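You operate a simulated robot arm through the tools that you are given. There is no shell and no other tool.

Carry out the task below with a simulated robot arm. There is one attempt and no reset: what you move stays moved.

JOB
Put things in order on the top of the cove bench. At the end: the white stirring rod stands where the red chain oiler (can) stood; the green fuse tin (marked "FUSES") stands on top of the blue wire spool; the yellow salt meter stands where the white stirring rod stood; the red chain oiler stands on top of the red big bung; whatever was shut is shut again. Leave all else as you found it, and nothing knocked over.

The check looks at the end state, three seconds after you hand in, the way a careful person would. Anything else that was tipped, shoved, dropped, spilled or broken makes it a failure.

ROBOT AND FRAMES
A 7-joint arm with a two-finger parallel gripper, fixed in place. Base frame: the origin is at the foot of the arm, x ahead of it, y to its left, z up; the work surface is at about z = 0. Units: m, degrees, N and s.
With the tool pointing down near the work surface it reaches from about 0.24 to 0.62 m from the base axis. Its first joint turns from -66.0 to 66.0 degrees. Payload 2.6 kg.
The TCP is the grasp point between the finger pads, 0.03 m short of the fingertips. In the tool frame z runs along the fingers and y along their closing line. Largest opening 0.094 m; finger width 0.028, thickness 0.01; the body of the gripper, 0.05 by 0.096 m, starts 0.055 m behind the TCP.
Orientation is that of the tool frame in the base frame, as a unit quaternion [x, y, z, w]. With the fingers straight down and closing along the base's y, the tool's x points along the base's -x, its y along +y and its z along -z.

CONTROLS
- The arm moves only by the tool move_arm. Its argument "increments" is a list that holds one entry, the list of rows, each a list of 7 numbers: the turn, a rotation vector about the base's x, y, z in units of 8 degrees (1.0 is 8 degrees), then the shift along the base's x, y, z in units of 40 mm (1.0 is 40 mm), then the gripper command, from -1 (fully open) to 1 (shut), values between in proportion. In form: [[[rx, ry, rz, x, y, z, fingers], ...]]. A call has 1 to 20 rows; each row shifts and turns the commanded pose from where the row before left it. A call with a number of a shift or a turn outside -1 to 1 is refused whole. Each row takes 0.2 s and may step no farther than 0.05 m and 8.6 degrees from the row before; otherwise, or with a gripper value out of range, the whole call is refused. Where a pose cannot be reached the arm comes as near as it can. A force on the tool above 40 N (or 10 N above the force at the start of the call, whichever is more), or a blocked arm, ends the call early, and 0.2 s more pass. The fingers move at their own pace (about 0.072 m/s each) and stop on an object; they squeeze with about 28 N. The grip force told is the motor's: it shows also when the fingers shut on nothing. Time passes only in rows, and 0.2 s behind the last, so rows that do not move let the fingers close. The reply holds the time, the measured pose of the TCP, the force on the tool along the base axes, the opening and the grip force, in the units named above and with some noise, with the torque about the TCP (base axes, N m) and any sound that the robot's microphone picked up.
- Cameras (640 x 400 px; columns grow to the right, rows downward): "scene" is fixed at [0.0551, 0.4536, 0.5637]; the picture's right is [-0.61, -0.79, 0.00], its down [-0.48, 0.37, -0.80] and it looks along [0.63, -0.49, -0.60] (base axes); focal length 214 px, centre (320, 200). "wrist" rides on the gripper at [0.076, 0.014, -0.102] in the tool frame; the picture's right is [-0.18, 0.98, 0.00], its down [-0.75, -0.14, -0.64] and it looks along [-0.63, -0.12, 0.77] (tool axes); focal length 243 px, centre (320, 200). There is no depth. A picture from a camera that has moved, and an enlarged one, comes with that camera's place and axes in the base frame and with its lens. The place of the scene camera against the robot may be out by one fixed shift of up to 0.012 m in any direction.
- capture(camera): a new picture of that camera. No time passes.
- close_up(camera, box): a new picture of the part [left, top, right, bottom] of that camera's present view, enlarged. No time passes.
- finish_job(): hands the job in; it is judged then, once.

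Places have to be worked out from the pictures, the camera data and where the tool is seen. Open the gripper and draw the arm clear of the work before you hand the job in, unless the task says otherwise.

The tools are called after "Emit:" by a JSON object that holds its "fn" and its "kwargs". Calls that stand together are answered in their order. move_arm: Moves the arm, as the interface text tells. Its arguments: {"type":"object","properties":{"increments":{"type":"array"}},"required":["increments"]} The other tools are called the same way: capture (camera) takes a picture; close_up (camera, box) takes an enlarged picture of a part of a camera's view; finish_job () hands the job in.

At the start:

```text
t: 0.0
position: [0.3108, 0.2344, 0.4044]
ee_rot: [0.001, 1.0, 0.0, 0.0]
force: [-0.5, -0.1, 1.0]
wrist_torque: [0.0, -0.01, -0.03]
width: 0.0942
finger_force: 0.0
```

scene: 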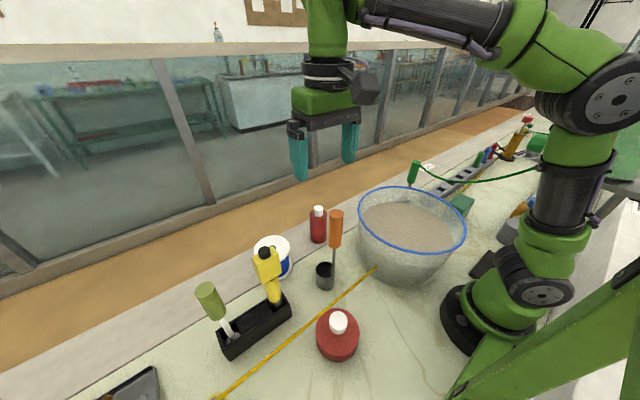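
wrist: 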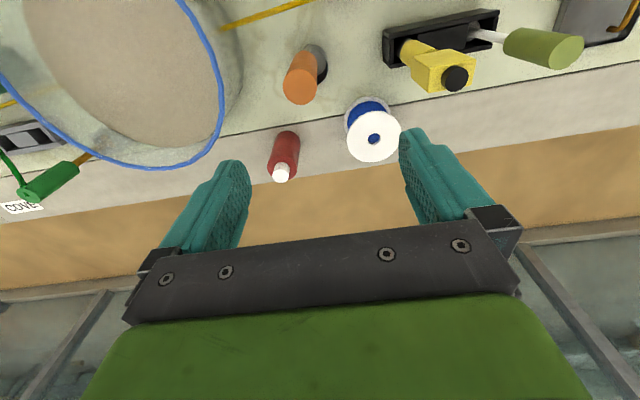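

The first pictures show a tub, a blue wire spool, a red bottle, an orange-handled tool in a cup, a black rack with a yellow meter and an olive-handled tool, and a red bung-like item. I'll take enlarged views to identify everything.

Emit:
{"fn": "close_up", "kwargs": {"camera": "scene", "box": [180, 180, 380, 380]}}

Emit:
{"fn": "close_up", "kwargs": {"camera": "scene", "box": [380, 90, 580, 290]}}

Emit:
{"fn": "close_up", "kwargs": {"camera": "wrist", "box": [240, 0, 640, 200]}}

Emit:
{"fn": "close_up", "kwargs": {"camera": "wrist", "box": [0, 0, 300, 230]}}

```text
2.00 times, centred on (280, 280) of scene
camera zoom: at [0.0551, 0.4536, 0.5637], right [-0.61, -0.79, 0.0], down [-0.48, 0.37, -0.8], along [0.63, -0.49, -0.6], focal length 429 px, centre (400, 40)
```

zoom: 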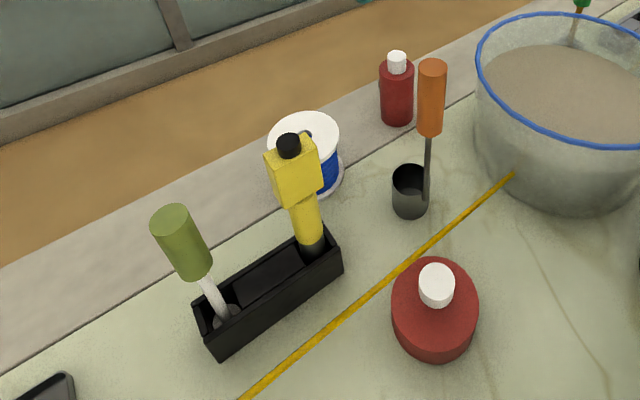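

```text
2.00 times, centred on (480, 190) of scene
camera zoom: at [0.0551, 0.4536, 0.5637], right [-0.61, -0.79, 0.0], down [-0.48, 0.37, -0.8], along [0.63, -0.49, -0.6], focal length 429 px, centre (0, 220)
```

zoom: 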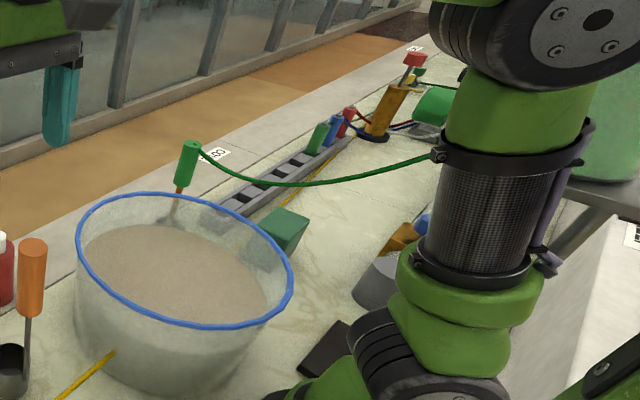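

```text
1.60 times, centred on (440, 100) of wrist
camera zoom: at [0.2323, 0.2495, 0.5072], right [0.18, 0.98, 0.0], down [0.75, -0.14, 0.64], along [0.63, -0.12, -0.77], focal length 388 px, centre (128, 360)
```

zoom: 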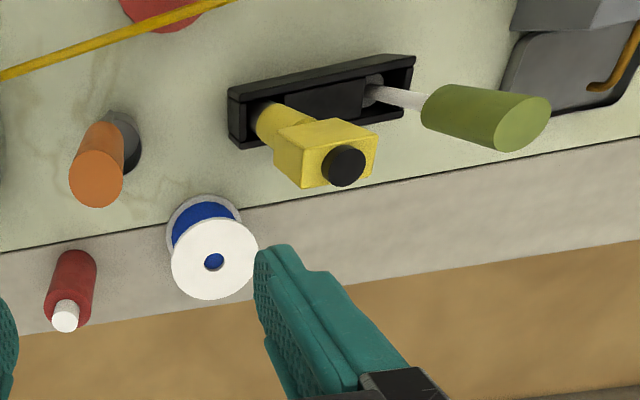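

```text
1.74 times, centred on (150, 115) of wrist
camera zoom: at [0.2323, 0.2495, 0.5072], right [0.18, 0.98, 0.0], down [0.75, -0.14, 0.64], along [0.63, -0.12, -0.77], focal length 422 px, centre (616, 348)
```

zoom: 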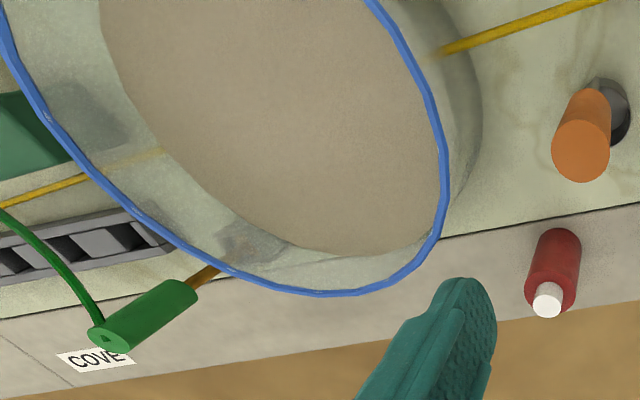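

I want a finer look at the far area and each object before moving.

Emit:
{"fn": "close_up", "kwargs": {"camera": "scene", "box": [460, 100, 560, 170]}}

Emit:
{"fn": "close_up", "kwargs": {"camera": "scene", "box": [440, 170, 560, 290]}}

Emit:
{"fn": "close_up", "kwargs": {"camera": "scene", "box": [290, 190, 380, 370]}}

Emit:
{"fn": "close_up", "kwargs": {"camera": "scene", "box": [80, 330, 200, 400]}}

```text
5.71 times, centred on (510, 135) of scene
camera zoom: at [0.0551, 0.4536, 0.5637], right [-0.61, -0.79, 0.0], down [-0.48, 0.37, -0.8], along [0.63, -0.49, -0.6], focal length 1226 px, centre (-766, 571)
```

zoom: 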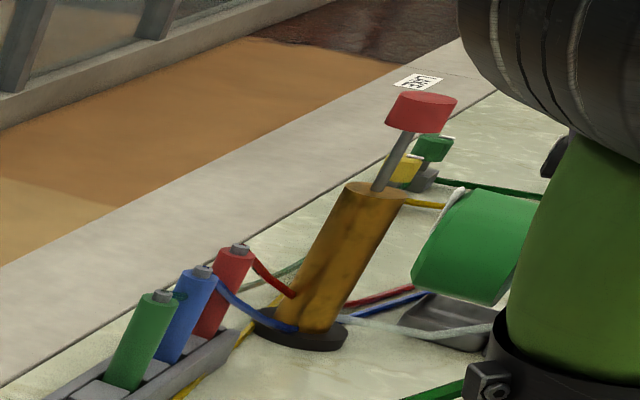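

```text
3.33 times, centred on (500, 230) of scene
camera zoom: at [0.0551, 0.4536, 0.5637], right [-0.61, -0.79, 0.0], down [-0.48, 0.37, -0.8], along [0.63, -0.49, -0.6], focal length 715 px, centre (-280, 100)
```

zoom: 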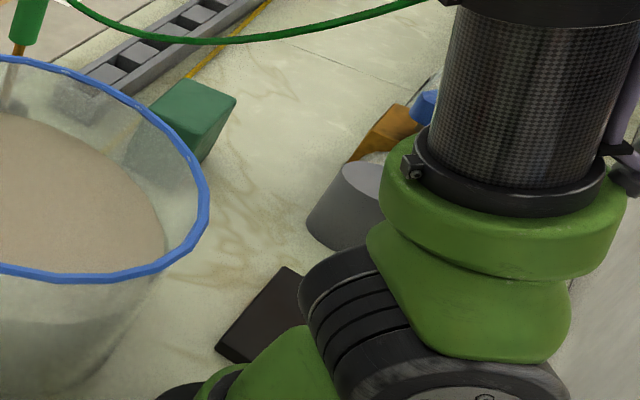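

```text
2.22 times, centred on (335, 280) of scene
camera zoom: at [0.0551, 0.4536, 0.5637], right [-0.61, -0.79, 0.0], down [-0.48, 0.37, -0.8], along [0.63, -0.49, -0.6], focal length 477 px, centre (287, 22)
```

zoom: 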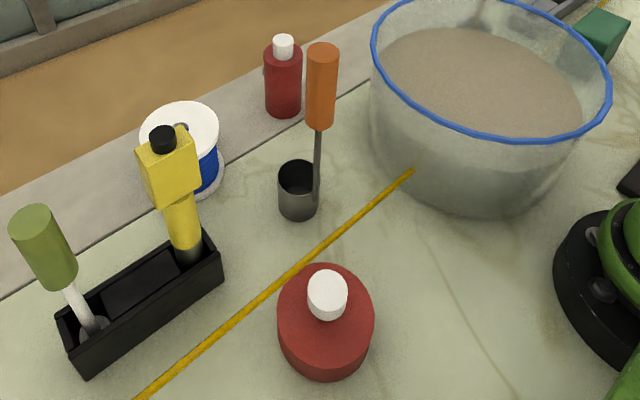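

```text
5.33 times, centred on (140, 365) of scene
camera zoom: at [0.0551, 0.4536, 0.5637], right [-0.61, -0.79, 0.0], down [-0.48, 0.37, -0.8], along [0.63, -0.49, -0.6], focal length 1144 px, centre (1280, -680)
```

zoom: 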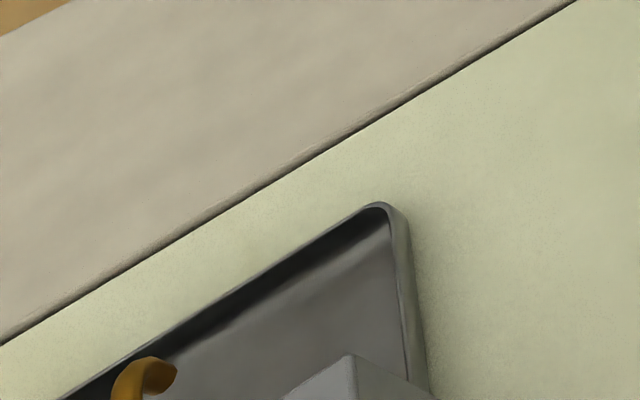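

I'll move the arm sideways at its present height to look at the left end of the bench first.

Emit:
{"fn": "move_arm", "kwargs": {"increments": [[[0, 0, 0.5, -0.4, 0.5, 0.2, -1], [0, 0, 0.5, -0.4, 0.5, 0.2, -1], [0, 0, 0.5, -0.4, 0.5, 0.2, -1], [0, 0, 0.5, -0.4, 0.5, 0.2, -1]]]}}

Emit:
{"fn": "capture", "kwargs": {"camera": "wrist"}}

Emit:
{"fn": "capture", "kwargs": {"camera": "scene"}}

```text
t: 1.0
position: [0.2444, 0.3143, 0.4354]
ee_rot: [-0.141, 0.99, 0.0, -0.001]
force: [0.4, -0.2, 0.2]
wrist_torque: [-0.04, 0.02, 0.01]
width: 0.094
finger_force: 0.0
```

```text
taken
camera wrist: at [0.1658, 0.3077, 0.5397], right [-0.1, 1.0, 0.0], down [0.76, 0.07, 0.64], along [0.64, 0.06, -0.77], focal length 243 px, centre (320, 200)
```

wrist: 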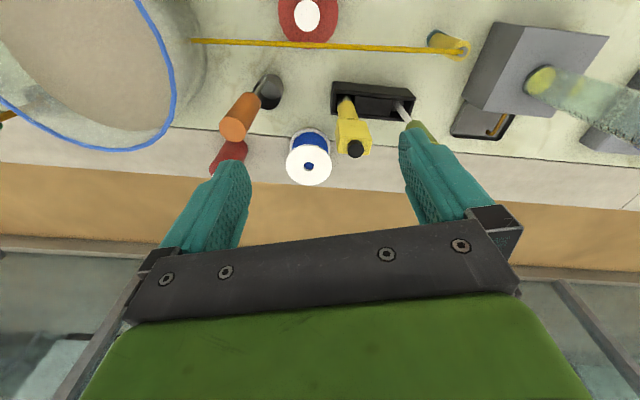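

```text
taken
```

scene: 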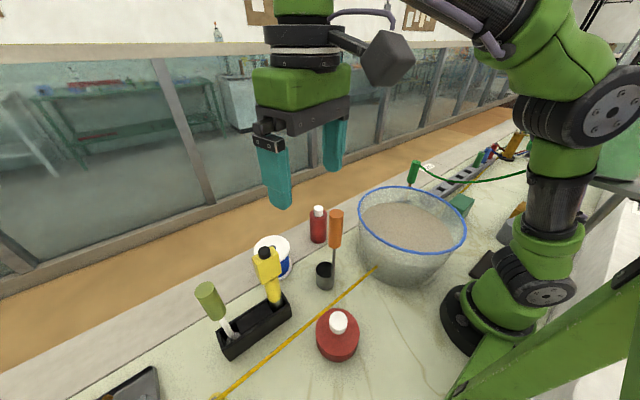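

To the left I see a grey box with a yellow plug and a glass tube, and a yellow roll. I'll turn the tool to look further left.

Emit:
{"fn": "move_arm", "kwargs": {"increments": [[[0, 0, 1, -0.3, 0.3, 0, -1], [0, 0, 1, -0.3, 0.3, 0, -1], [0, 0, 1, -0.3, 0.3, 0, -1], [0, 0, 1, -0.3, 0.3, 0, -1]]]}}

Emit:
{"fn": "capture", "kwargs": {"camera": "wrist"}}

```text
t: 2.0
position: [0.1962, 0.3624, 0.4363]
ee_rot: [-0.408, 0.913, 0.0, 0.0]
force: [-0.7, -0.3, -0.6]
wrist_torque: [0.01, -0.04, -0.04]
width: 0.094
finger_force: 0.0
```

```text
taken
camera wrist: at [0.1339, 0.3161, 0.5388], right [-0.61, 0.79, 0.0], down [0.61, 0.47, 0.64], along [0.51, 0.39, -0.77], focal length 243 px, centre (320, 200)
```

wrist: 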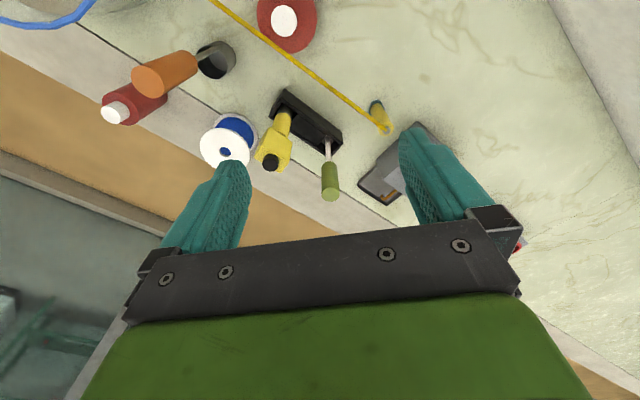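

I'll keep turning left so that the gripper does not hide the left tray.

Emit:
{"fn": "move_arm", "kwargs": {"increments": [[[0, 0, 1, 0.2, -0.5, 0, -1], [0, 0, 1, 0.2, -0.5, 0, -1], [0, 0, 1, 0.2, -0.5, 0, -1], [0, 0, 1, 0.2, -0.5, 0, -1], [0, 0, 1, 0.2, -0.3, 0, -1], [0, 0, 1, 0.2, -0.3, 0, -1]]]}}

Emit:
{"fn": "capture", "kwargs": {"camera": "wrist"}}

```text
t: 3.4
position: [0.2437, 0.2594, 0.4358]
ee_rot: [0.744, -0.668, 0.0, 0.0]
force: [0.1, 0.0, 0.0]
wrist_torque: [0.01, -0.02, 0.01]
width: 0.0939
finger_force: 0.1
```

```text
taken
camera wrist: at [0.2375, 0.1822, 0.539], right [-1.0, 0.08, 0.0], down [0.06, 0.76, 0.64], along [0.05, 0.64, -0.77], focal length 243 px, centre (320, 200)
```

wrist: 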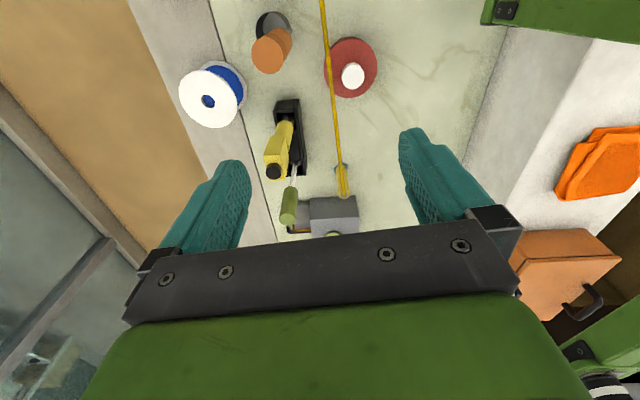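

I'll tilt the tool so the camera looks further along the bench to the left.

Emit:
{"fn": "move_arm", "kwargs": {"increments": [[[1, 0, 0, 0, -0.2, 0, -1], [1, 0, 0, 0, -0.2, 0, -1], [1, 0, 0, 0, -0.2, 0, -1], [1, 0, 0, 0, -0.2, 0, -1]]]}}

Emit:
{"fn": "capture", "kwargs": {"camera": "wrist"}}

```text
t: 4.4
position: [0.2449, 0.2272, 0.4351]
ee_rot: [0.714, -0.643, -0.185, -0.206]
force: [-0.2, -0.3, 0.2]
wrist_torque: [0.0, 0.02, 0.02]
width: 0.0942
finger_force: 0.0
```

```text
taken
camera wrist: at [0.2387, 0.1075, 0.4818], right [-1.0, 0.07, 0.04], down [0.06, 0.31, 0.95], along [0.05, 0.95, -0.31], focal length 243 px, centre (320, 200)
```

wrist: 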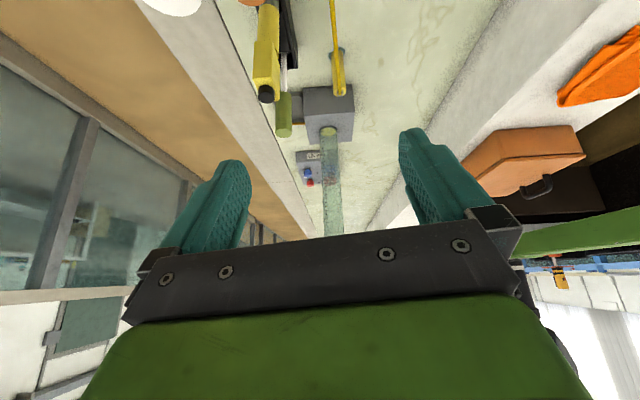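

Emit:
{"fn": "close_up", "kwargs": {"camera": "wrist", "box": [230, 0, 400, 240]}}

```text
1.67 times, centred on (315, 120) of wrist
camera zoom: at [0.2387, 0.1075, 0.4818], right [-1.0, 0.07, 0.04], down [0.06, 0.31, 0.95], along [0.05, 0.95, -0.31], focal length 404 px, centre (328, 333)
```

zoom: 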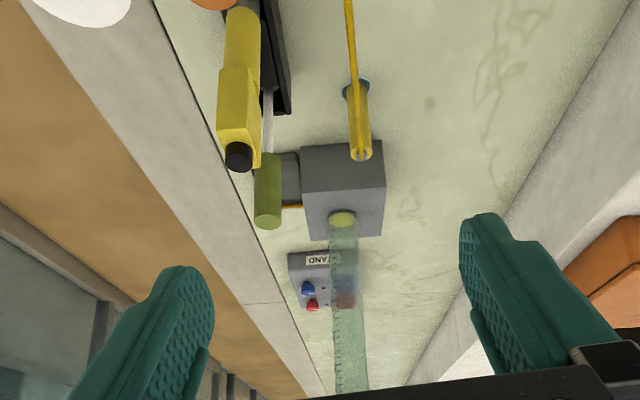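

The left end only holds a stand, a grey box and a glass tube. I'll undo the tilt and turn to look at the right side.

Emit:
{"fn": "move_arm", "kwargs": {"increments": [[[-1, 0, 0, 0, 0, 0, -1], [-1, 0, 0, 0, 0, 0, -1], [-1, 0, 0, 0, 0, 0, -1], [-1, 0, 0, 0, 0, 0, -1], [0, 0, -1, 0.2, -0.5, 0, -1], [0, 0, -1, 0.2, -0.5, 0, -1], [0, 0, -1, 0.2, -0.5, 0, -1], [0, 0, -1, 0.2, -0.5, 0, -1], [0, 0, -1, 0.2, -0.5, 0, -1], [0, 0, -1, 0.2, -0.5, 0, -1], [0, 0, -1, 0.2, -0.5, 0, -1], [0, 0, -1, 0.2, -0.5, 0, -1], [0, 0, -1, 0.2, -0.5, 0, -1], [0, 0, -1, 0.2, -0.5, 0, -1], [0, 0, -1, 0.2, -0.5, 0, -1], [0, 0, -1, 0.2, -0.5, 0, -1]]]}}

Emit:
{"fn": "capture", "kwargs": {"camera": "wrist"}}

Emit:
{"fn": "capture", "kwargs": {"camera": "scene"}}

```text
t: 7.8
position: [0.3402, -0.0152, 0.4348]
ee_rot: [0.001, 1.0, 0.0, -0.001]
force: [-0.1, 0.3, -0.2]
wrist_torque: [0.01, 0.03, -0.01]
width: 0.0941
finger_force: 0.1
```

```text
taken
camera wrist: at [0.2633, -0.0006, 0.5382], right [0.19, 0.98, 0.0], down [0.75, -0.14, 0.64], along [0.63, -0.12, -0.77], focal length 243 px, centre (320, 200)
```

wrist: 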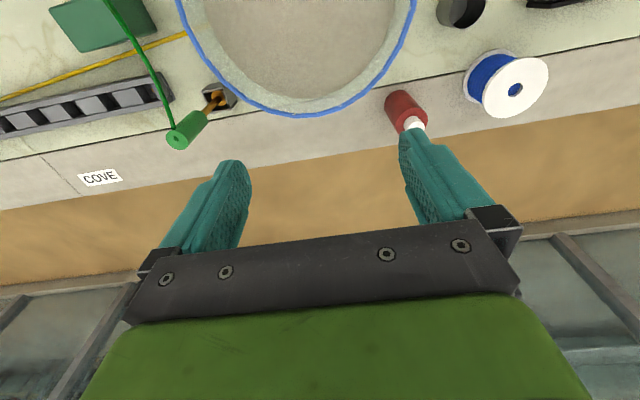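

```text
taken
```

scene: 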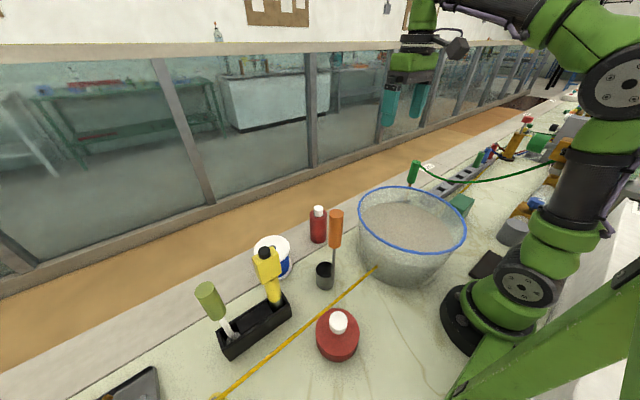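

Further right I see a slotted rack and a dark green block under the green cable. I continue to the right.

Emit:
{"fn": "move_arm", "kwargs": {"increments": [[[0, 0, -0.8, -0.4, -0.5, 0, -1], [0, 0, -0.8, -0.4, -0.5, 0, -1], [0, 0, -0.8, -0.4, -0.5, 0, -1], [0, 0, -0.8, -0.4, -0.5, 0, -1], [0, 0, -0.8, -0.3, -0.5, 0, -1]]]}}

Emit:
{"fn": "capture", "kwargs": {"camera": "wrist"}}

Emit:
{"fn": "close_up", "kwargs": {"camera": "wrist", "box": [0, 0, 420, 220]}}

```text
t: 9.0
position: [0.2648, -0.1145, 0.4364]
ee_rot: [0.276, 0.961, 0.0, 0.0]
force: [0.3, 0.3, 0.5]
wrist_torque: [-0.01, 0.01, -0.02]
width: 0.0941
finger_force: 0.0
```

```text
taken
camera wrist: at [0.2074, -0.0605, 0.539], right [0.68, 0.73, 0.0], down [0.56, -0.52, 0.64], along [0.47, -0.44, -0.77], focal length 243 px, centre (320, 200)
```

wrist: 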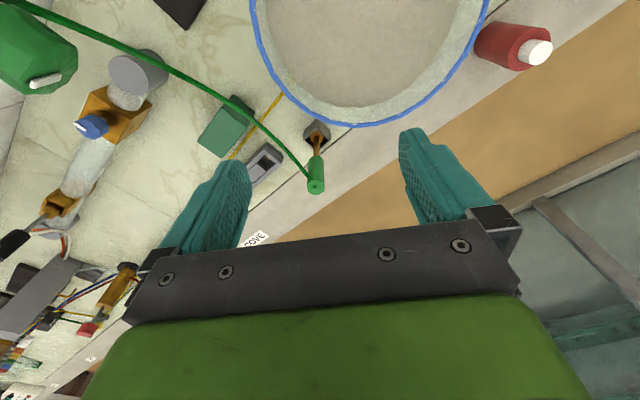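

```text
1.52 times, centred on (210, 110) of wrist
camera zoom: at [0.2074, -0.0605, 0.539], right [0.68, 0.73, 0.0], down [0.56, -0.52, 0.64], along [0.47, -0.44, -0.77], focal length 370 px, centre (488, 337)
```

zoom: 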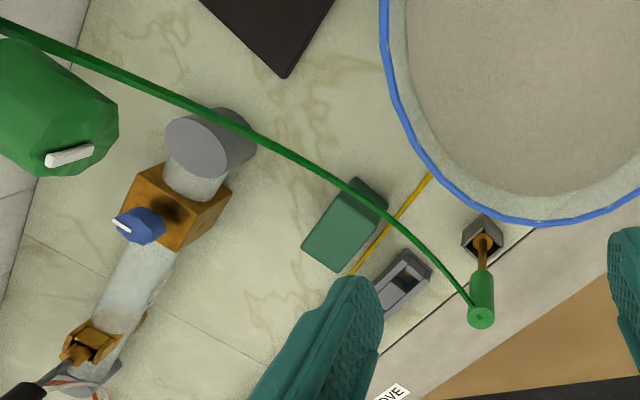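

The dark green block lies near (0.23, -0.36) with a green cable passing above it. I'll shift further right for a better look at it and the cable height.

Emit:
{"fn": "move_arm", "kwargs": {"increments": [[[0, 0, -0.8, -0.1, -0.6, 0, -1], [0, 0, -0.8, -0.1, -0.6, 0, -1], [0, 0, -0.8, -0.1, -0.6, 0, -1], [0, 0, -0.8, -0.1, -0.6, 0, -1], [0, 0, -0.8, -0.1, -0.6, 0, -1]]]}}

Emit:
{"fn": "capture", "kwargs": {"camera": "wrist"}}

Emit:
{"fn": "capture", "kwargs": {"camera": "scene"}}

```text
t: 10.2
position: [0.2455, -0.2347, 0.4363]
ee_rot: [0.53, 0.848, 0.0, 0.0]
force: [-0.2, -0.2, 0.4]
wrist_torque: [-0.02, 0.01, 0.04]
width: 0.094
finger_force: 0.1
```

```text
taken
camera wrist: at [0.2244, -0.1597, 0.54], right [0.96, 0.26, 0.0], down [0.2, -0.74, 0.64], along [0.17, -0.62, -0.77], focal length 243 px, centre (320, 200)
```

wrist: 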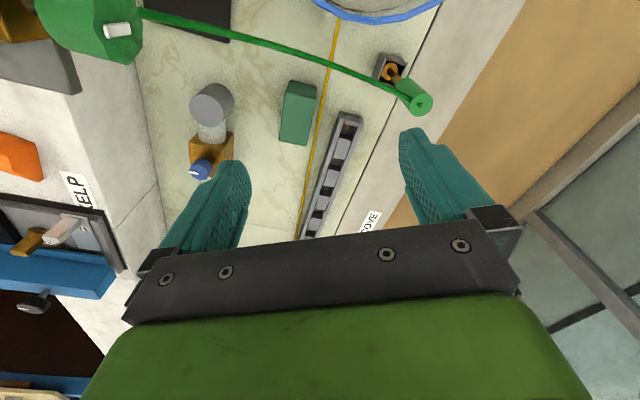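

```text
taken
```

scene: 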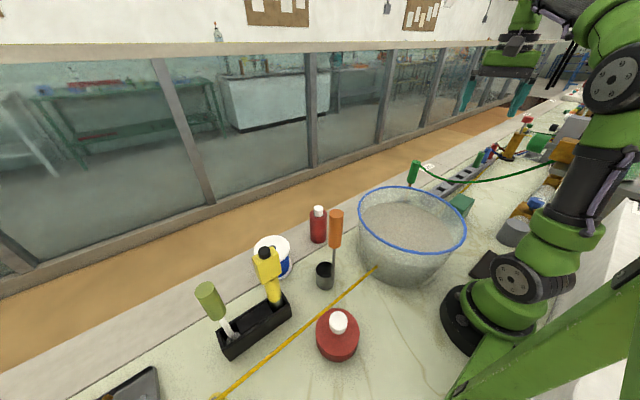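

I'll enlarge this view to look for labels and any further named objects.

Emit:
{"fn": "close_up", "kwargs": {"camera": "wrist", "box": [170, 0, 450, 240]}}

Emit:
{"fn": "close_up", "kwargs": {"camera": "wrist", "box": [0, 0, 240, 180]}}

Emit:
{"fn": "close_up", "kwargs": {"camera": "scene", "box": [400, 90, 640, 280]}}

```text
1.67 times, centred on (310, 120) of wrist
camera zoom: at [0.2244, -0.1597, 0.54], right [0.96, 0.26, 0.0], down [0.2, -0.74, 0.64], along [0.17, -0.62, -0.77], focal length 404 px, centre (337, 333)
```

zoom: 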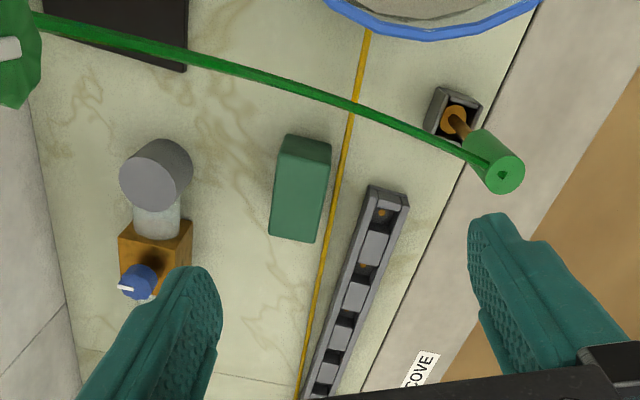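

```text
2.22 times, centred on (120, 90) of wrist
camera zoom: at [0.2244, -0.1597, 0.54], right [0.96, 0.26, 0.0], down [0.2, -0.74, 0.64], along [0.17, -0.62, -0.77], focal length 539 px, centre (764, 444)
```

zoom: 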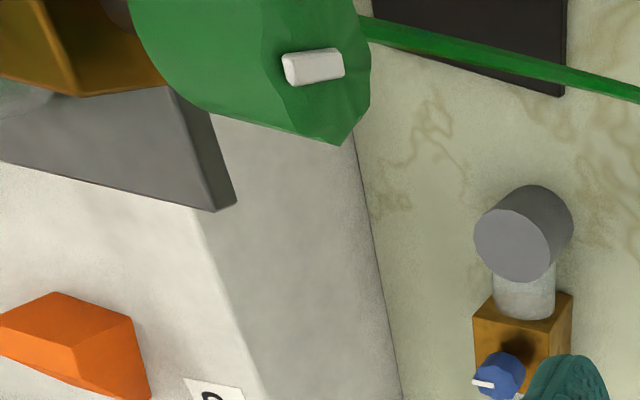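

```text
2.11 times, centred on (520, 185) of scene
camera zoom: at [0.0551, 0.4536, 0.5637], right [-0.61, -0.79, 0.0], down [-0.48, 0.37, -0.8], along [0.63, -0.49, -0.6], focal length 452 px, centre (-101, 232)
```

zoom: 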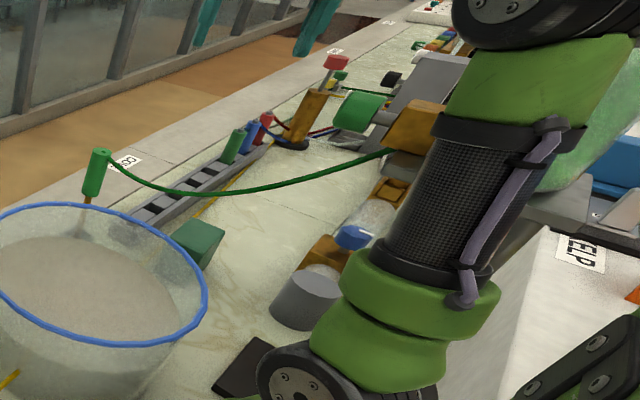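

The right side shows no extra red or white items beyond the plug, rack and green block. Now I'll swing back left at a safe height to look closely at the two red objects, the cup and the black rack.

Emit:
{"fn": "move_arm", "kwargs": {"increments": [[[0, 0, 0.96, -0.03, 0.5, -0.1, -1], [0, 0, 0.96, -0.03, 0.5, -0.1, -1], [0, 0, 0.96, -0.03, 0.5, -0.1, -1], [0, 0, 0.96, -0.03, 0.5, -0.1, -1], [0, 0, 0.96, -0.03, 0.5, -0.1, -1], [0, 0, 0.96, -0.03, 0.5, -0.1, -1], [0, 0, 0.96, -0.03, 0.5, -0.1, -1], [0, 0, 0.96, -0.03, 0.5, -0.1, -1], [0, 0, 0.96, -0.03, 0.5, -0.1, -1], [0, 0, 0.96, -0.03, 0.5, -0.1, -1], [0, 0, 0.96, -0.03, 0.5, -0.1, -1], [0, 0, 0.96, -0.03, 0.5, -0.1, -1], [0, 0, 0.96, -0.03, 0.5, -0.1, -1], [0, 0, 0.96, -0.03, 0.5, -0.1, -1], [0, 0, 0.96, -0.03, 0.5, -0.1, -1], [0, 0, 0.96, -0.03, 0.5, -0.1, -1], [0, 0, 0.96, -0.03, 0.5, -0.1, -1], [0, 0, 0.96, -0.03, 0.5, -0.1, -1], [0, 0, 0.96, -0.03, 0.4, -0.1, -1], [0, 0, 0.96, -0.03, 0.4, -0.1, -1]]]}}

Emit:
{"fn": "capture", "kwargs": {"camera": "wrist"}}

```text
t: 14.4
position: [0.2207, 0.1604, 0.3557]
ee_rot: [-0.705, 0.709, -0.001, 0.0]
force: [-0.1, 0.3, 0.4]
wrist_torque: [0.03, 0.0, 0.02]
width: 0.0937
finger_force: 0.0
```

```text
taken
camera wrist: at [0.2054, 0.0843, 0.4578], right [-0.98, 0.19, 0.0], down [0.14, 0.75, 0.64], along [0.12, 0.63, -0.77], focal length 243 px, centre (320, 200)
```

wrist: 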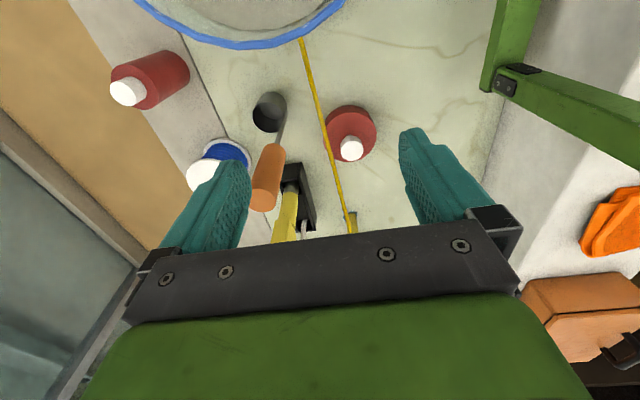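

Emit:
{"fn": "close_up", "kwargs": {"camera": "wrist", "box": [310, 80, 410, 180]}}

Emit:
{"fn": "close_up", "kwargs": {"camera": "wrist", "box": [100, 30, 200, 130]}}

Emit:
{"fn": "close_up", "kwargs": {"camera": "wrist", "box": [180, 80, 320, 240]}}

```text
4.00 times, centred on (360, 130) of wrist
camera zoom: at [0.2054, 0.0843, 0.4578], right [-0.98, 0.19, 0.0], down [0.14, 0.75, 0.64], along [0.12, 0.63, -0.77], focal length 970 px, centre (160, 480)
```

zoom: 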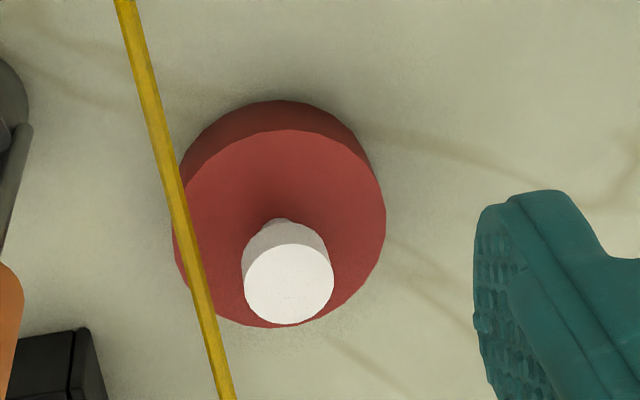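

```text
4.00 times, centred on (150, 80) of wrist
camera zoom: at [0.2054, 0.0843, 0.4578], right [-0.98, 0.19, 0.0], down [0.14, 0.75, 0.64], along [0.12, 0.63, -0.77], focal length 970 px, centre (1000, 680)
```

zoom: 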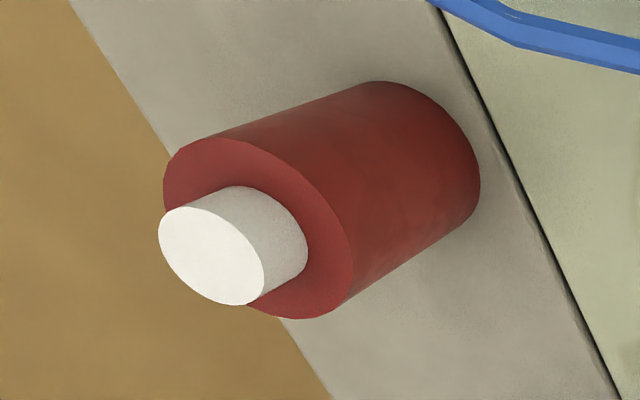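

```text
2.50 times, centred on (250, 160) of wrist
camera zoom: at [0.2054, 0.0843, 0.4578], right [-0.98, 0.19, 0.0], down [0.14, 0.75, 0.64], along [0.12, 0.63, -0.77], focal length 606 px, centre (495, 300)
```

zoom: 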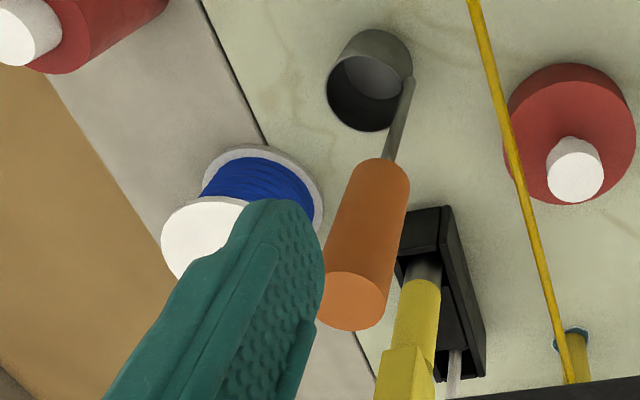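

Items stand up to about 0.25 m tall, so I keep the fingers above 0.3 m. I'll place the gripper above the black rack to look straight into it.

Emit:
{"fn": "move_arm", "kwargs": {"increments": [[[0, 0, -0.6, 0.3, 0.6, 0.2, -1], [0, 0, -0.6, 0.3, 0.6, 0.2, -1], [0, 0, -0.6, 0.3, 0.6, 0.2, -1], [0, 0, -0.6, 0.3, 0.6, 0, -1], [0, 0, -0.6, 0.3, 0.6, 0, -1], [0, 0, -0.6, 0.3, 0.6, 0, -1], [0, 0, -0.6, 0.3, 0.6, 0, -1], [0, 0, -0.6, 0.3, 0.6, 0, -1], [0, 0, -0.6, 0.3, 0.6, 0, -1], [0, 0, -0.6, 0, 0.6, 0, -1]]]}}

Emit:
{"fn": "capture", "kwargs": {"camera": "wrist"}}

Emit:
{"fn": "close_up", "kwargs": {"camera": "wrist", "box": [200, 0, 440, 200]}}

```text
t: 16.6
position: [0.3284, 0.3832, 0.3786]
ee_rot: [-0.376, 0.927, -0.001, 0.0]
force: [-0.2, 0.5, 0.2]
wrist_torque: [-0.02, -0.05, -0.01]
width: 0.094
finger_force: 0.0
out of reach, approached as far as the arm can: row 10
```

```text
taken
camera wrist: at [0.2629, 0.3413, 0.4825], right [-0.55, 0.83, 0.0], down [0.64, 0.42, 0.64], along [0.54, 0.35, -0.77], focal length 243 px, centre (320, 200)
```

wrist: 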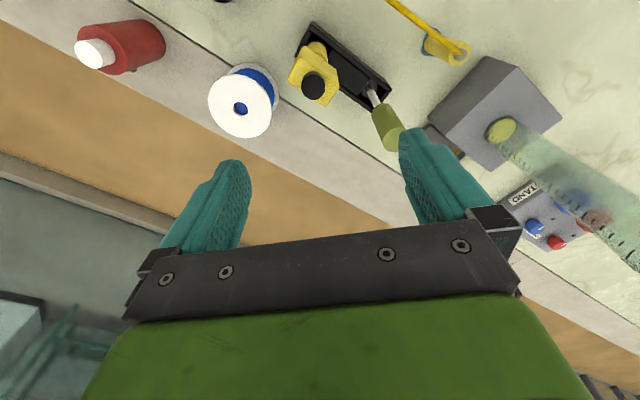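

```text
2.00 times, centred on (320, 100) of wrist
camera zoom: at [0.2629, 0.3413, 0.4825], right [-0.55, 0.83, 0.0], down [0.64, 0.42, 0.64], along [0.54, 0.35, -0.77], focal length 485 px, centre (320, 400)
```

zoom: 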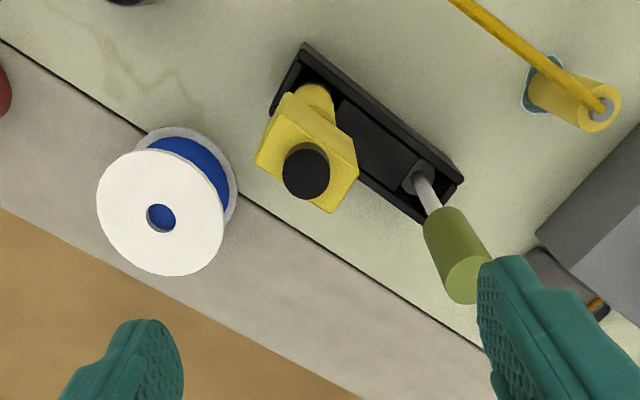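

I'll zoom in strongly on the rack to see the olive-handled tool's shaft and the wells.

Emit:
{"fn": "close_up", "kwargs": {"camera": "wrist", "box": [360, 60, 440, 160]}}

Emit:
{"fn": "close_up", "kwargs": {"camera": "wrist", "box": [280, 10, 400, 110]}}

Emit:
{"fn": "close_up", "kwargs": {"camera": "scene", "box": [190, 270, 300, 370]}}

Emit:
{"fn": "close_up", "kwargs": {"camera": "scene", "box": [300, 200, 360, 300]}}

```text
4.00 times, centred on (400, 110) of wrist
camera zoom: at [0.2629, 0.3413, 0.4825], right [-0.55, 0.83, 0.0], down [0.64, 0.42, 0.64], along [0.54, 0.35, -0.77], focal length 970 px, centre (0, 560)
```

zoom: 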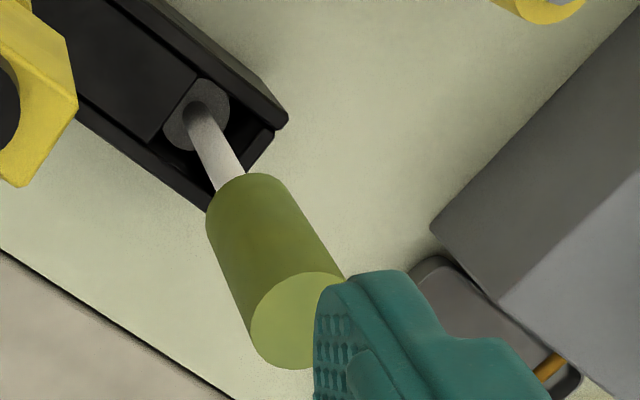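

```text
4.00 times, centred on (340, 60) of wrist
camera zoom: at [0.2629, 0.3413, 0.4825], right [-0.55, 0.83, 0.0], down [0.64, 0.42, 0.64], along [0.54, 0.35, -0.77], focal length 970 px, centre (240, 760)
```

zoom: 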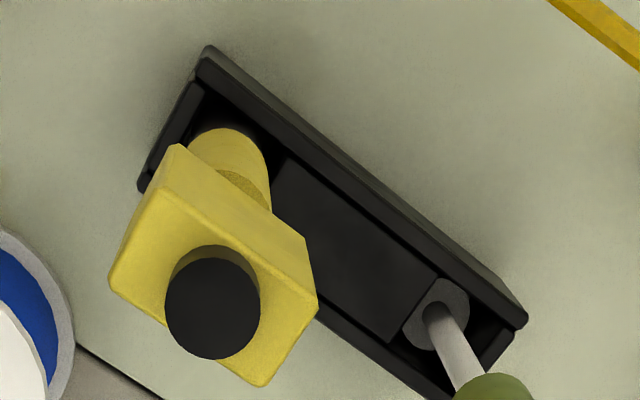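

```text
4.00 times, centred on (245, 320) of scene
camera zoom: at [0.0551, 0.4536, 0.5637], right [-0.61, -0.79, 0.0], down [-0.48, 0.37, -0.8], along [0.63, -0.49, -0.6], focal length 858 px, centre (620, -280)
```

zoom: 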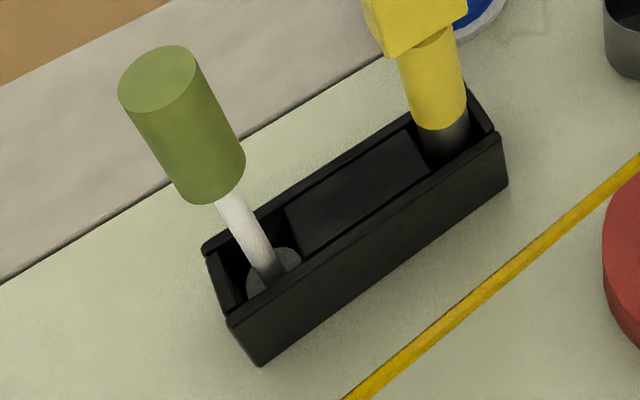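

```text
4.00 times, centred on (330, 250) of scene
camera zoom: at [0.0551, 0.4536, 0.5637], right [-0.61, -0.79, 0.0], down [-0.48, 0.37, -0.8], along [0.63, -0.49, -0.6], focal length 858 px, centre (280, 0)
```

zoom: 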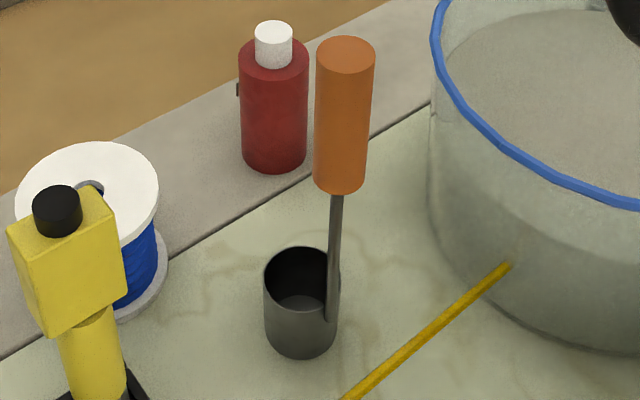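

The black trough holds the yellow meter (grey foot) and an olive-handled white rod on a grey disc foot; the orange thing is a dipper cup. Now I check the green block for its "FUSES" mark.

Emit:
{"fn": "close_up", "kwargs": {"camera": "scene", "box": [440, 180, 490, 220]}}

Emit:
{"fn": "close_up", "kwargs": {"camera": "scene", "box": [470, 200, 560, 290]}}

Emit:
{"fn": "close_up", "kwargs": {"camera": "scene", "box": [300, 290, 380, 380]}}

Emit:
{"fn": "close_up", "kwargs": {"camera": "wrist", "box": [400, 0, 640, 260]}}

```text
10.00 times, centred on (465, 200) of scene
camera zoom: at [0.0551, 0.4536, 0.5637], right [-0.61, -0.79, 0.0], down [-0.48, 0.37, -0.8], along [0.63, -0.49, -0.6], focal length 2145 px, centre (-1130, 200)
```

zoom: 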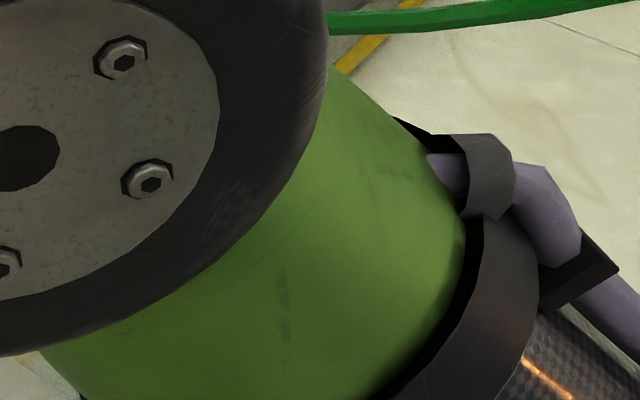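

```text
4.44 times, centred on (515, 245) of scene
camera zoom: at [0.0551, 0.4536, 0.5637], right [-0.61, -0.79, 0.0], down [-0.48, 0.37, -0.8], along [0.63, -0.49, -0.6], focal length 953 px, centre (-547, 0)
```

zoom: 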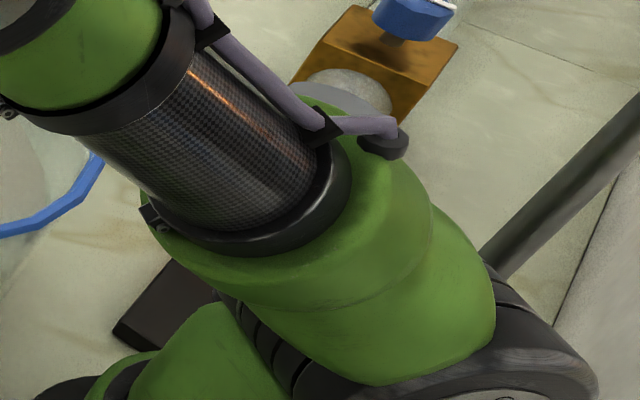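

```text
4.44 times, centred on (340, 335) of scene
camera zoom: at [0.0551, 0.4536, 0.5637], right [-0.61, -0.79, 0.0], down [-0.48, 0.37, -0.8], along [0.63, -0.49, -0.6], focal length 953 px, centre (231, -400)
```

zoom: 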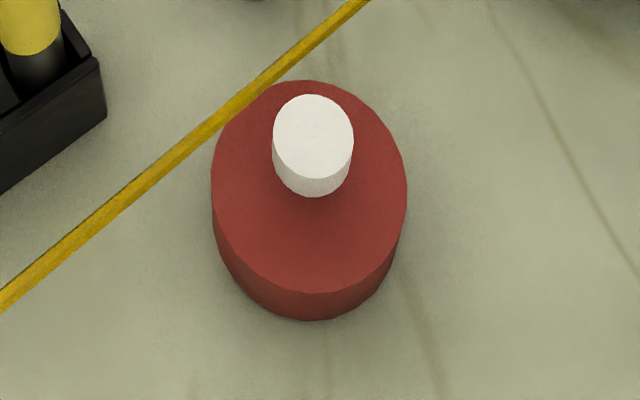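

```text
1.54 times, centred on (520, 130) of wrist
camera zoom: at [0.2629, 0.3413, 0.4825], right [-0.55, 0.83, 0.0], down [0.64, 0.42, 0.64], along [0.54, 0.35, -0.77], focal length 373 px, centre (12, 308)
```

zoom: 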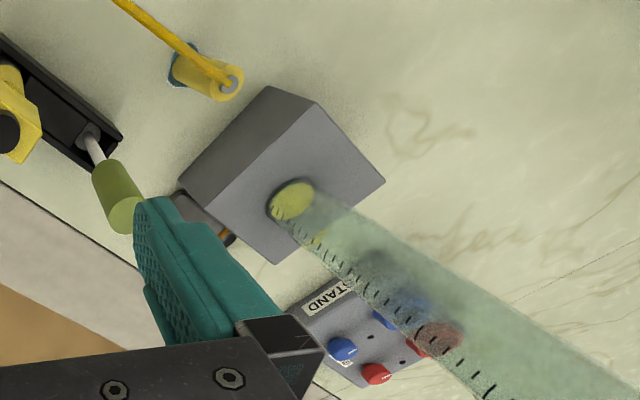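

By elimination the far red cylinder is the oiler (can), the wide near one the big bung, and the white shaft in the trough the stirring rod. The yellow cable seems to hang above the bench next to the bung, so I take two views with a sideways baseline to measure it.

Emit:
{"fn": "move_arm", "kwargs": {"increments": [[[0, 0, 0.7, 0, -0.5, 0, -1], [0, 0, 0.7, 0, -0.5, 0, -1], [0, 0, 0.7, 0, -0.5, 0, -1], [0, 0, 0.7, 0, -0.5, 0, -1], [0, 0, 0.7, 0, -0.5, 0, -1], [0, 0, 0.7, -0.1, -0.5, 0, -1], [0, 0, 0.7, -0.2, -0.5, 0, -1], [0, 0, 0.8, -0.2, -0.5, 0, -1]]]}}

Emit:
{"fn": "capture", "kwargs": {"camera": "wrist"}}

Emit:
{"fn": "close_up", "kwargs": {"camera": "wrist", "box": [260, 40, 460, 220]}}

```text
t: 18.4
position: [0.3099, 0.2228, 0.3791]
ee_rot: [-0.691, 0.723, 0.001, 0.0]
force: [0.8, 0.5, -0.1]
wrist_torque: [0.03, -0.01, -0.02]
width: 0.0943
finger_force: 0.0
```

```text
taken
camera wrist: at [0.2912, 0.149, 0.4827], right [-0.97, 0.23, 0.0], down [0.18, 0.75, 0.64], along [0.15, 0.63, -0.77], focal length 243 px, centre (320, 200)
```

wrist: 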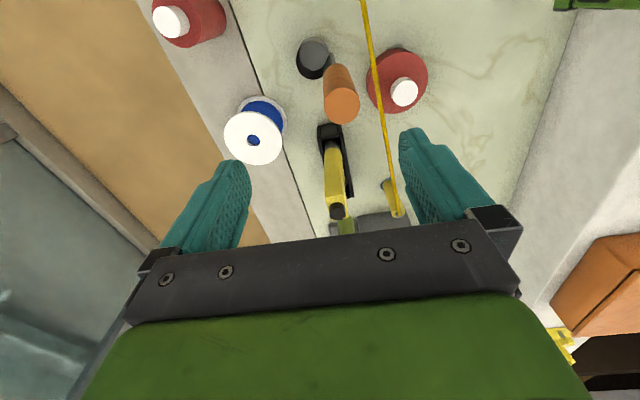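

```text
2.22 times, centred on (360, 130) of wrist
camera zoom: at [0.2912, 0.149, 0.4827], right [-0.97, 0.23, 0.0], down [0.18, 0.75, 0.64], along [0.15, 0.63, -0.77], focal length 539 px, centre (231, 356)
```

zoom: 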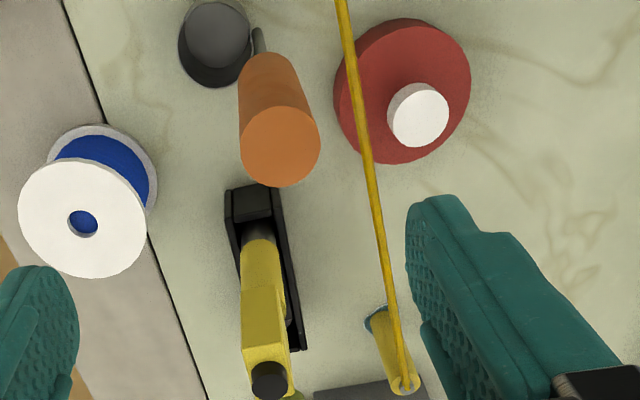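

The cable works out at about z ≈ 0.08 near the bung, x ≈ 0.227. I take the second baseline view from the base side, and also look at the oiler afterwards.

Emit:
{"fn": "move_arm", "kwargs": {"increments": [[[0, 0, 0, -0.6, 0, 0, -1], [0, 0, 0, -0.6, 0, 0, -1], [0, 0, 0, -0.6, 0, 0, -1], [0, 0, 0, -0.6, 0, 0, -1], [0, 0, 0, -0.6, 0, 0, -1], [0, 0, 0, 0, 0, 0, -1]]]}}

Emit:
{"fn": "close_up", "kwargs": {"camera": "wrist", "box": [200, 20, 400, 220]}}

Emit:
{"fn": "capture", "kwargs": {"camera": "wrist"}}

```text
t: 19.8
position: [0.1881, 0.2264, 0.3768]
ee_rot: [-0.69, 0.724, 0.0, 0.0]
force: [0.5, -0.1, 0.6]
wrist_torque: [-0.02, 0.0, -0.02]
width: 0.0941
finger_force: 0.1
```

```text
2.00 times, centred on (300, 120) of wrist
camera zoom: at [0.1703, 0.1512, 0.48], right [-0.97, 0.23, 0.0], down [0.18, 0.75, 0.64], along [0.15, 0.62, -0.77], focal length 485 px, centre (360, 360)
```

zoom: 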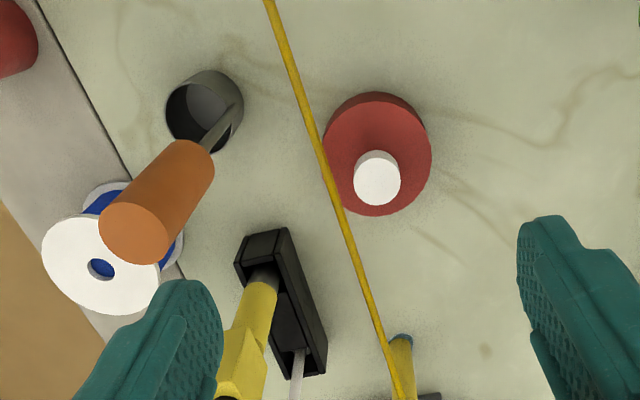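

```text
taken
camera wrist: at [0.1703, 0.1512, 0.48], right [-0.97, 0.23, 0.0], down [0.18, 0.75, 0.64], along [0.15, 0.62, -0.77], focal length 243 px, centre (320, 200)
```

wrist: 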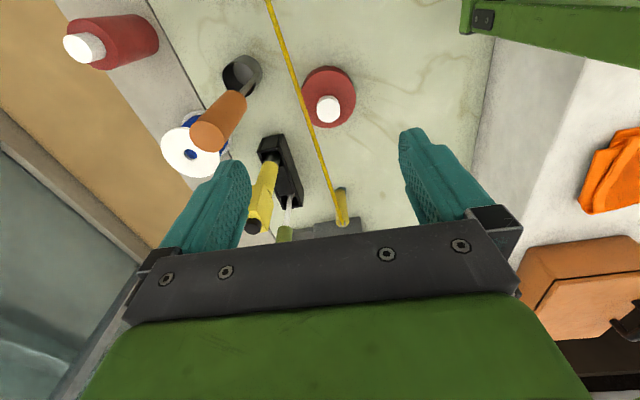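

The knob top of the bung is at about (0.188, 0.289, 0.080) and the cable runs past it at x ≈ 0.227, z ≈ 0.08. Next I hover near the red oiler with the closing line along y, to fix its place precisely.

Emit:
{"fn": "move_arm", "kwargs": {"increments": [[[0, 0, -0.99, 0.53, -0.2, 0, -1], [0, 0, -0.99, 0.53, -0.2, 0, -1], [0, 0, -0.99, 0.53, -0.2, 0, -1], [0, 0, -0.99, 0.53, -0.2, 0, -1], [0, 0, -0.99, 0.53, -0.2, 0, -1], [0, 0, -0.99, 0.53, -0.2, 0, -1], [0, 0, -0.99, 0.53, -0.2, 0, -1], [0, 0, -0.99, 0.53, -0.2, 0, -1], [0, 0, -0.99, 0.53, -0.2, -0.4, -1], [0, 0, -0.99, 0.53, -0.2, -0.5, -1], [0, 0, -0.99, 0.53, -0.2, -0.5, -1], [0, 0, 0, 0, 0, 0, -1]]]}}

Emit:
{"fn": "capture", "kwargs": {"camera": "wrist"}}

Emit:
{"fn": "close_up", "kwargs": {"camera": "wrist", "box": [220, 0, 500, 200]}}

```text
t: 22.4
position: [0.4239, 0.1376, 0.3242]
ee_rot: [0.0, 1.0, 0.0, 0.0]
force: [0.3, 0.4, 0.0]
wrist_torque: [-0.03, 0.03, 0.02]
width: 0.0939
finger_force: 0.1
```

```text
taken
camera wrist: at [0.3478, 0.1527, 0.4283], right [0.18, 0.98, 0.0], down [0.75, -0.14, 0.64], along [0.63, -0.12, -0.77], focal length 243 px, centre (320, 200)
```

wrist: 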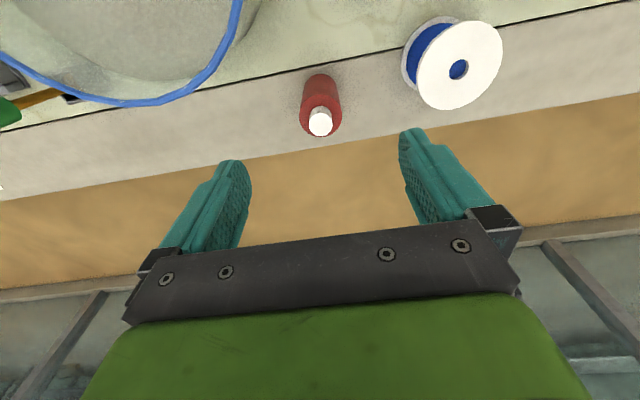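

```text
2.00 times, centred on (360, 100) of wrist
camera zoom: at [0.3478, 0.1527, 0.4283], right [0.18, 0.98, 0.0], down [0.75, -0.14, 0.64], along [0.63, -0.12, -0.77], focal length 485 px, centre (240, 400)
```

zoom: 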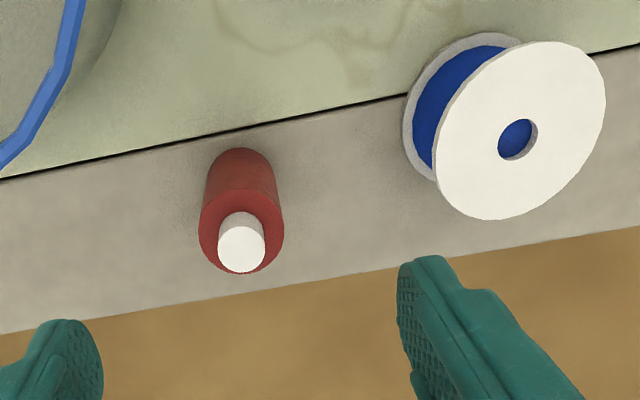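

The oiler stands at about (0.468, 0.131), radius 0.029, body top about 0.10 and cap top about 0.13. I move over it and partly down, then check centring.

Emit:
{"fn": "move_arm", "kwargs": {"increments": [[[0, 0, 0, 0.37, -0.055, -0.5, -1], [0, 0, 0, 0.37, -0.055, -0.5, -1], [0, 0, 0, 0.37, -0.055, -0.5, -1], [0, 0, 0, 0, 0, -0.75, -1], [0, 0, 0, 0, 0, -0.75, -1], [0, 0, 0, 0, 0, 0, -1]]]}}

Emit:
{"fn": "capture", "kwargs": {"camera": "wrist"}}

Emit:
{"fn": "capture", "kwargs": {"camera": "scene"}}

```text
t: 23.8
position: [0.4681, 0.1269, 0.2035]
ee_rot: [0.0, 1.0, -0.001, 0.0]
force: [1.4, 0.8, -0.4]
wrist_torque: [-0.03, 0.02, 0.03]
width: 0.0941
finger_force: 0.1
```

```text
taken
camera wrist: at [0.3918, 0.1425, 0.3068], right [0.18, 0.98, 0.0], down [0.75, -0.14, 0.64], along [0.63, -0.12, -0.77], focal length 243 px, centre (320, 200)
```

wrist: 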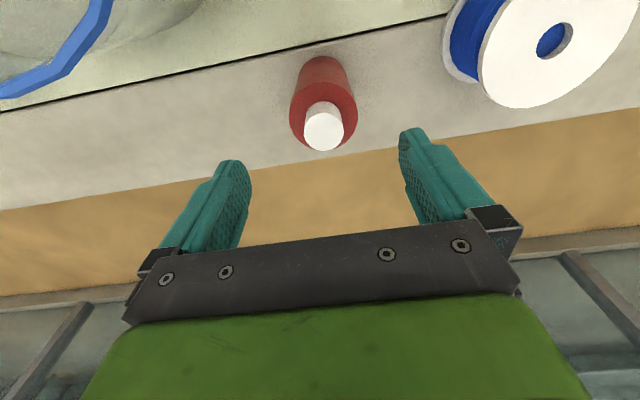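

```text
taken
```

scene: 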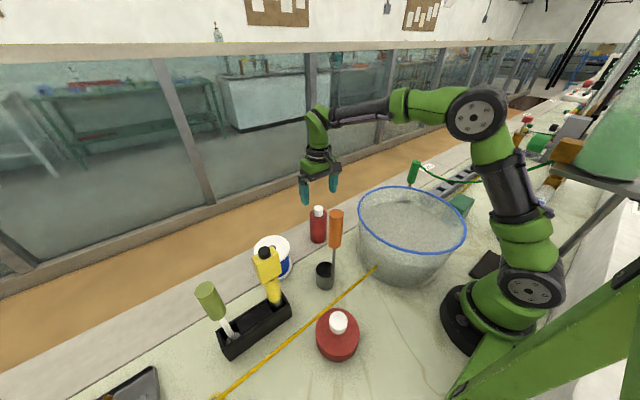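

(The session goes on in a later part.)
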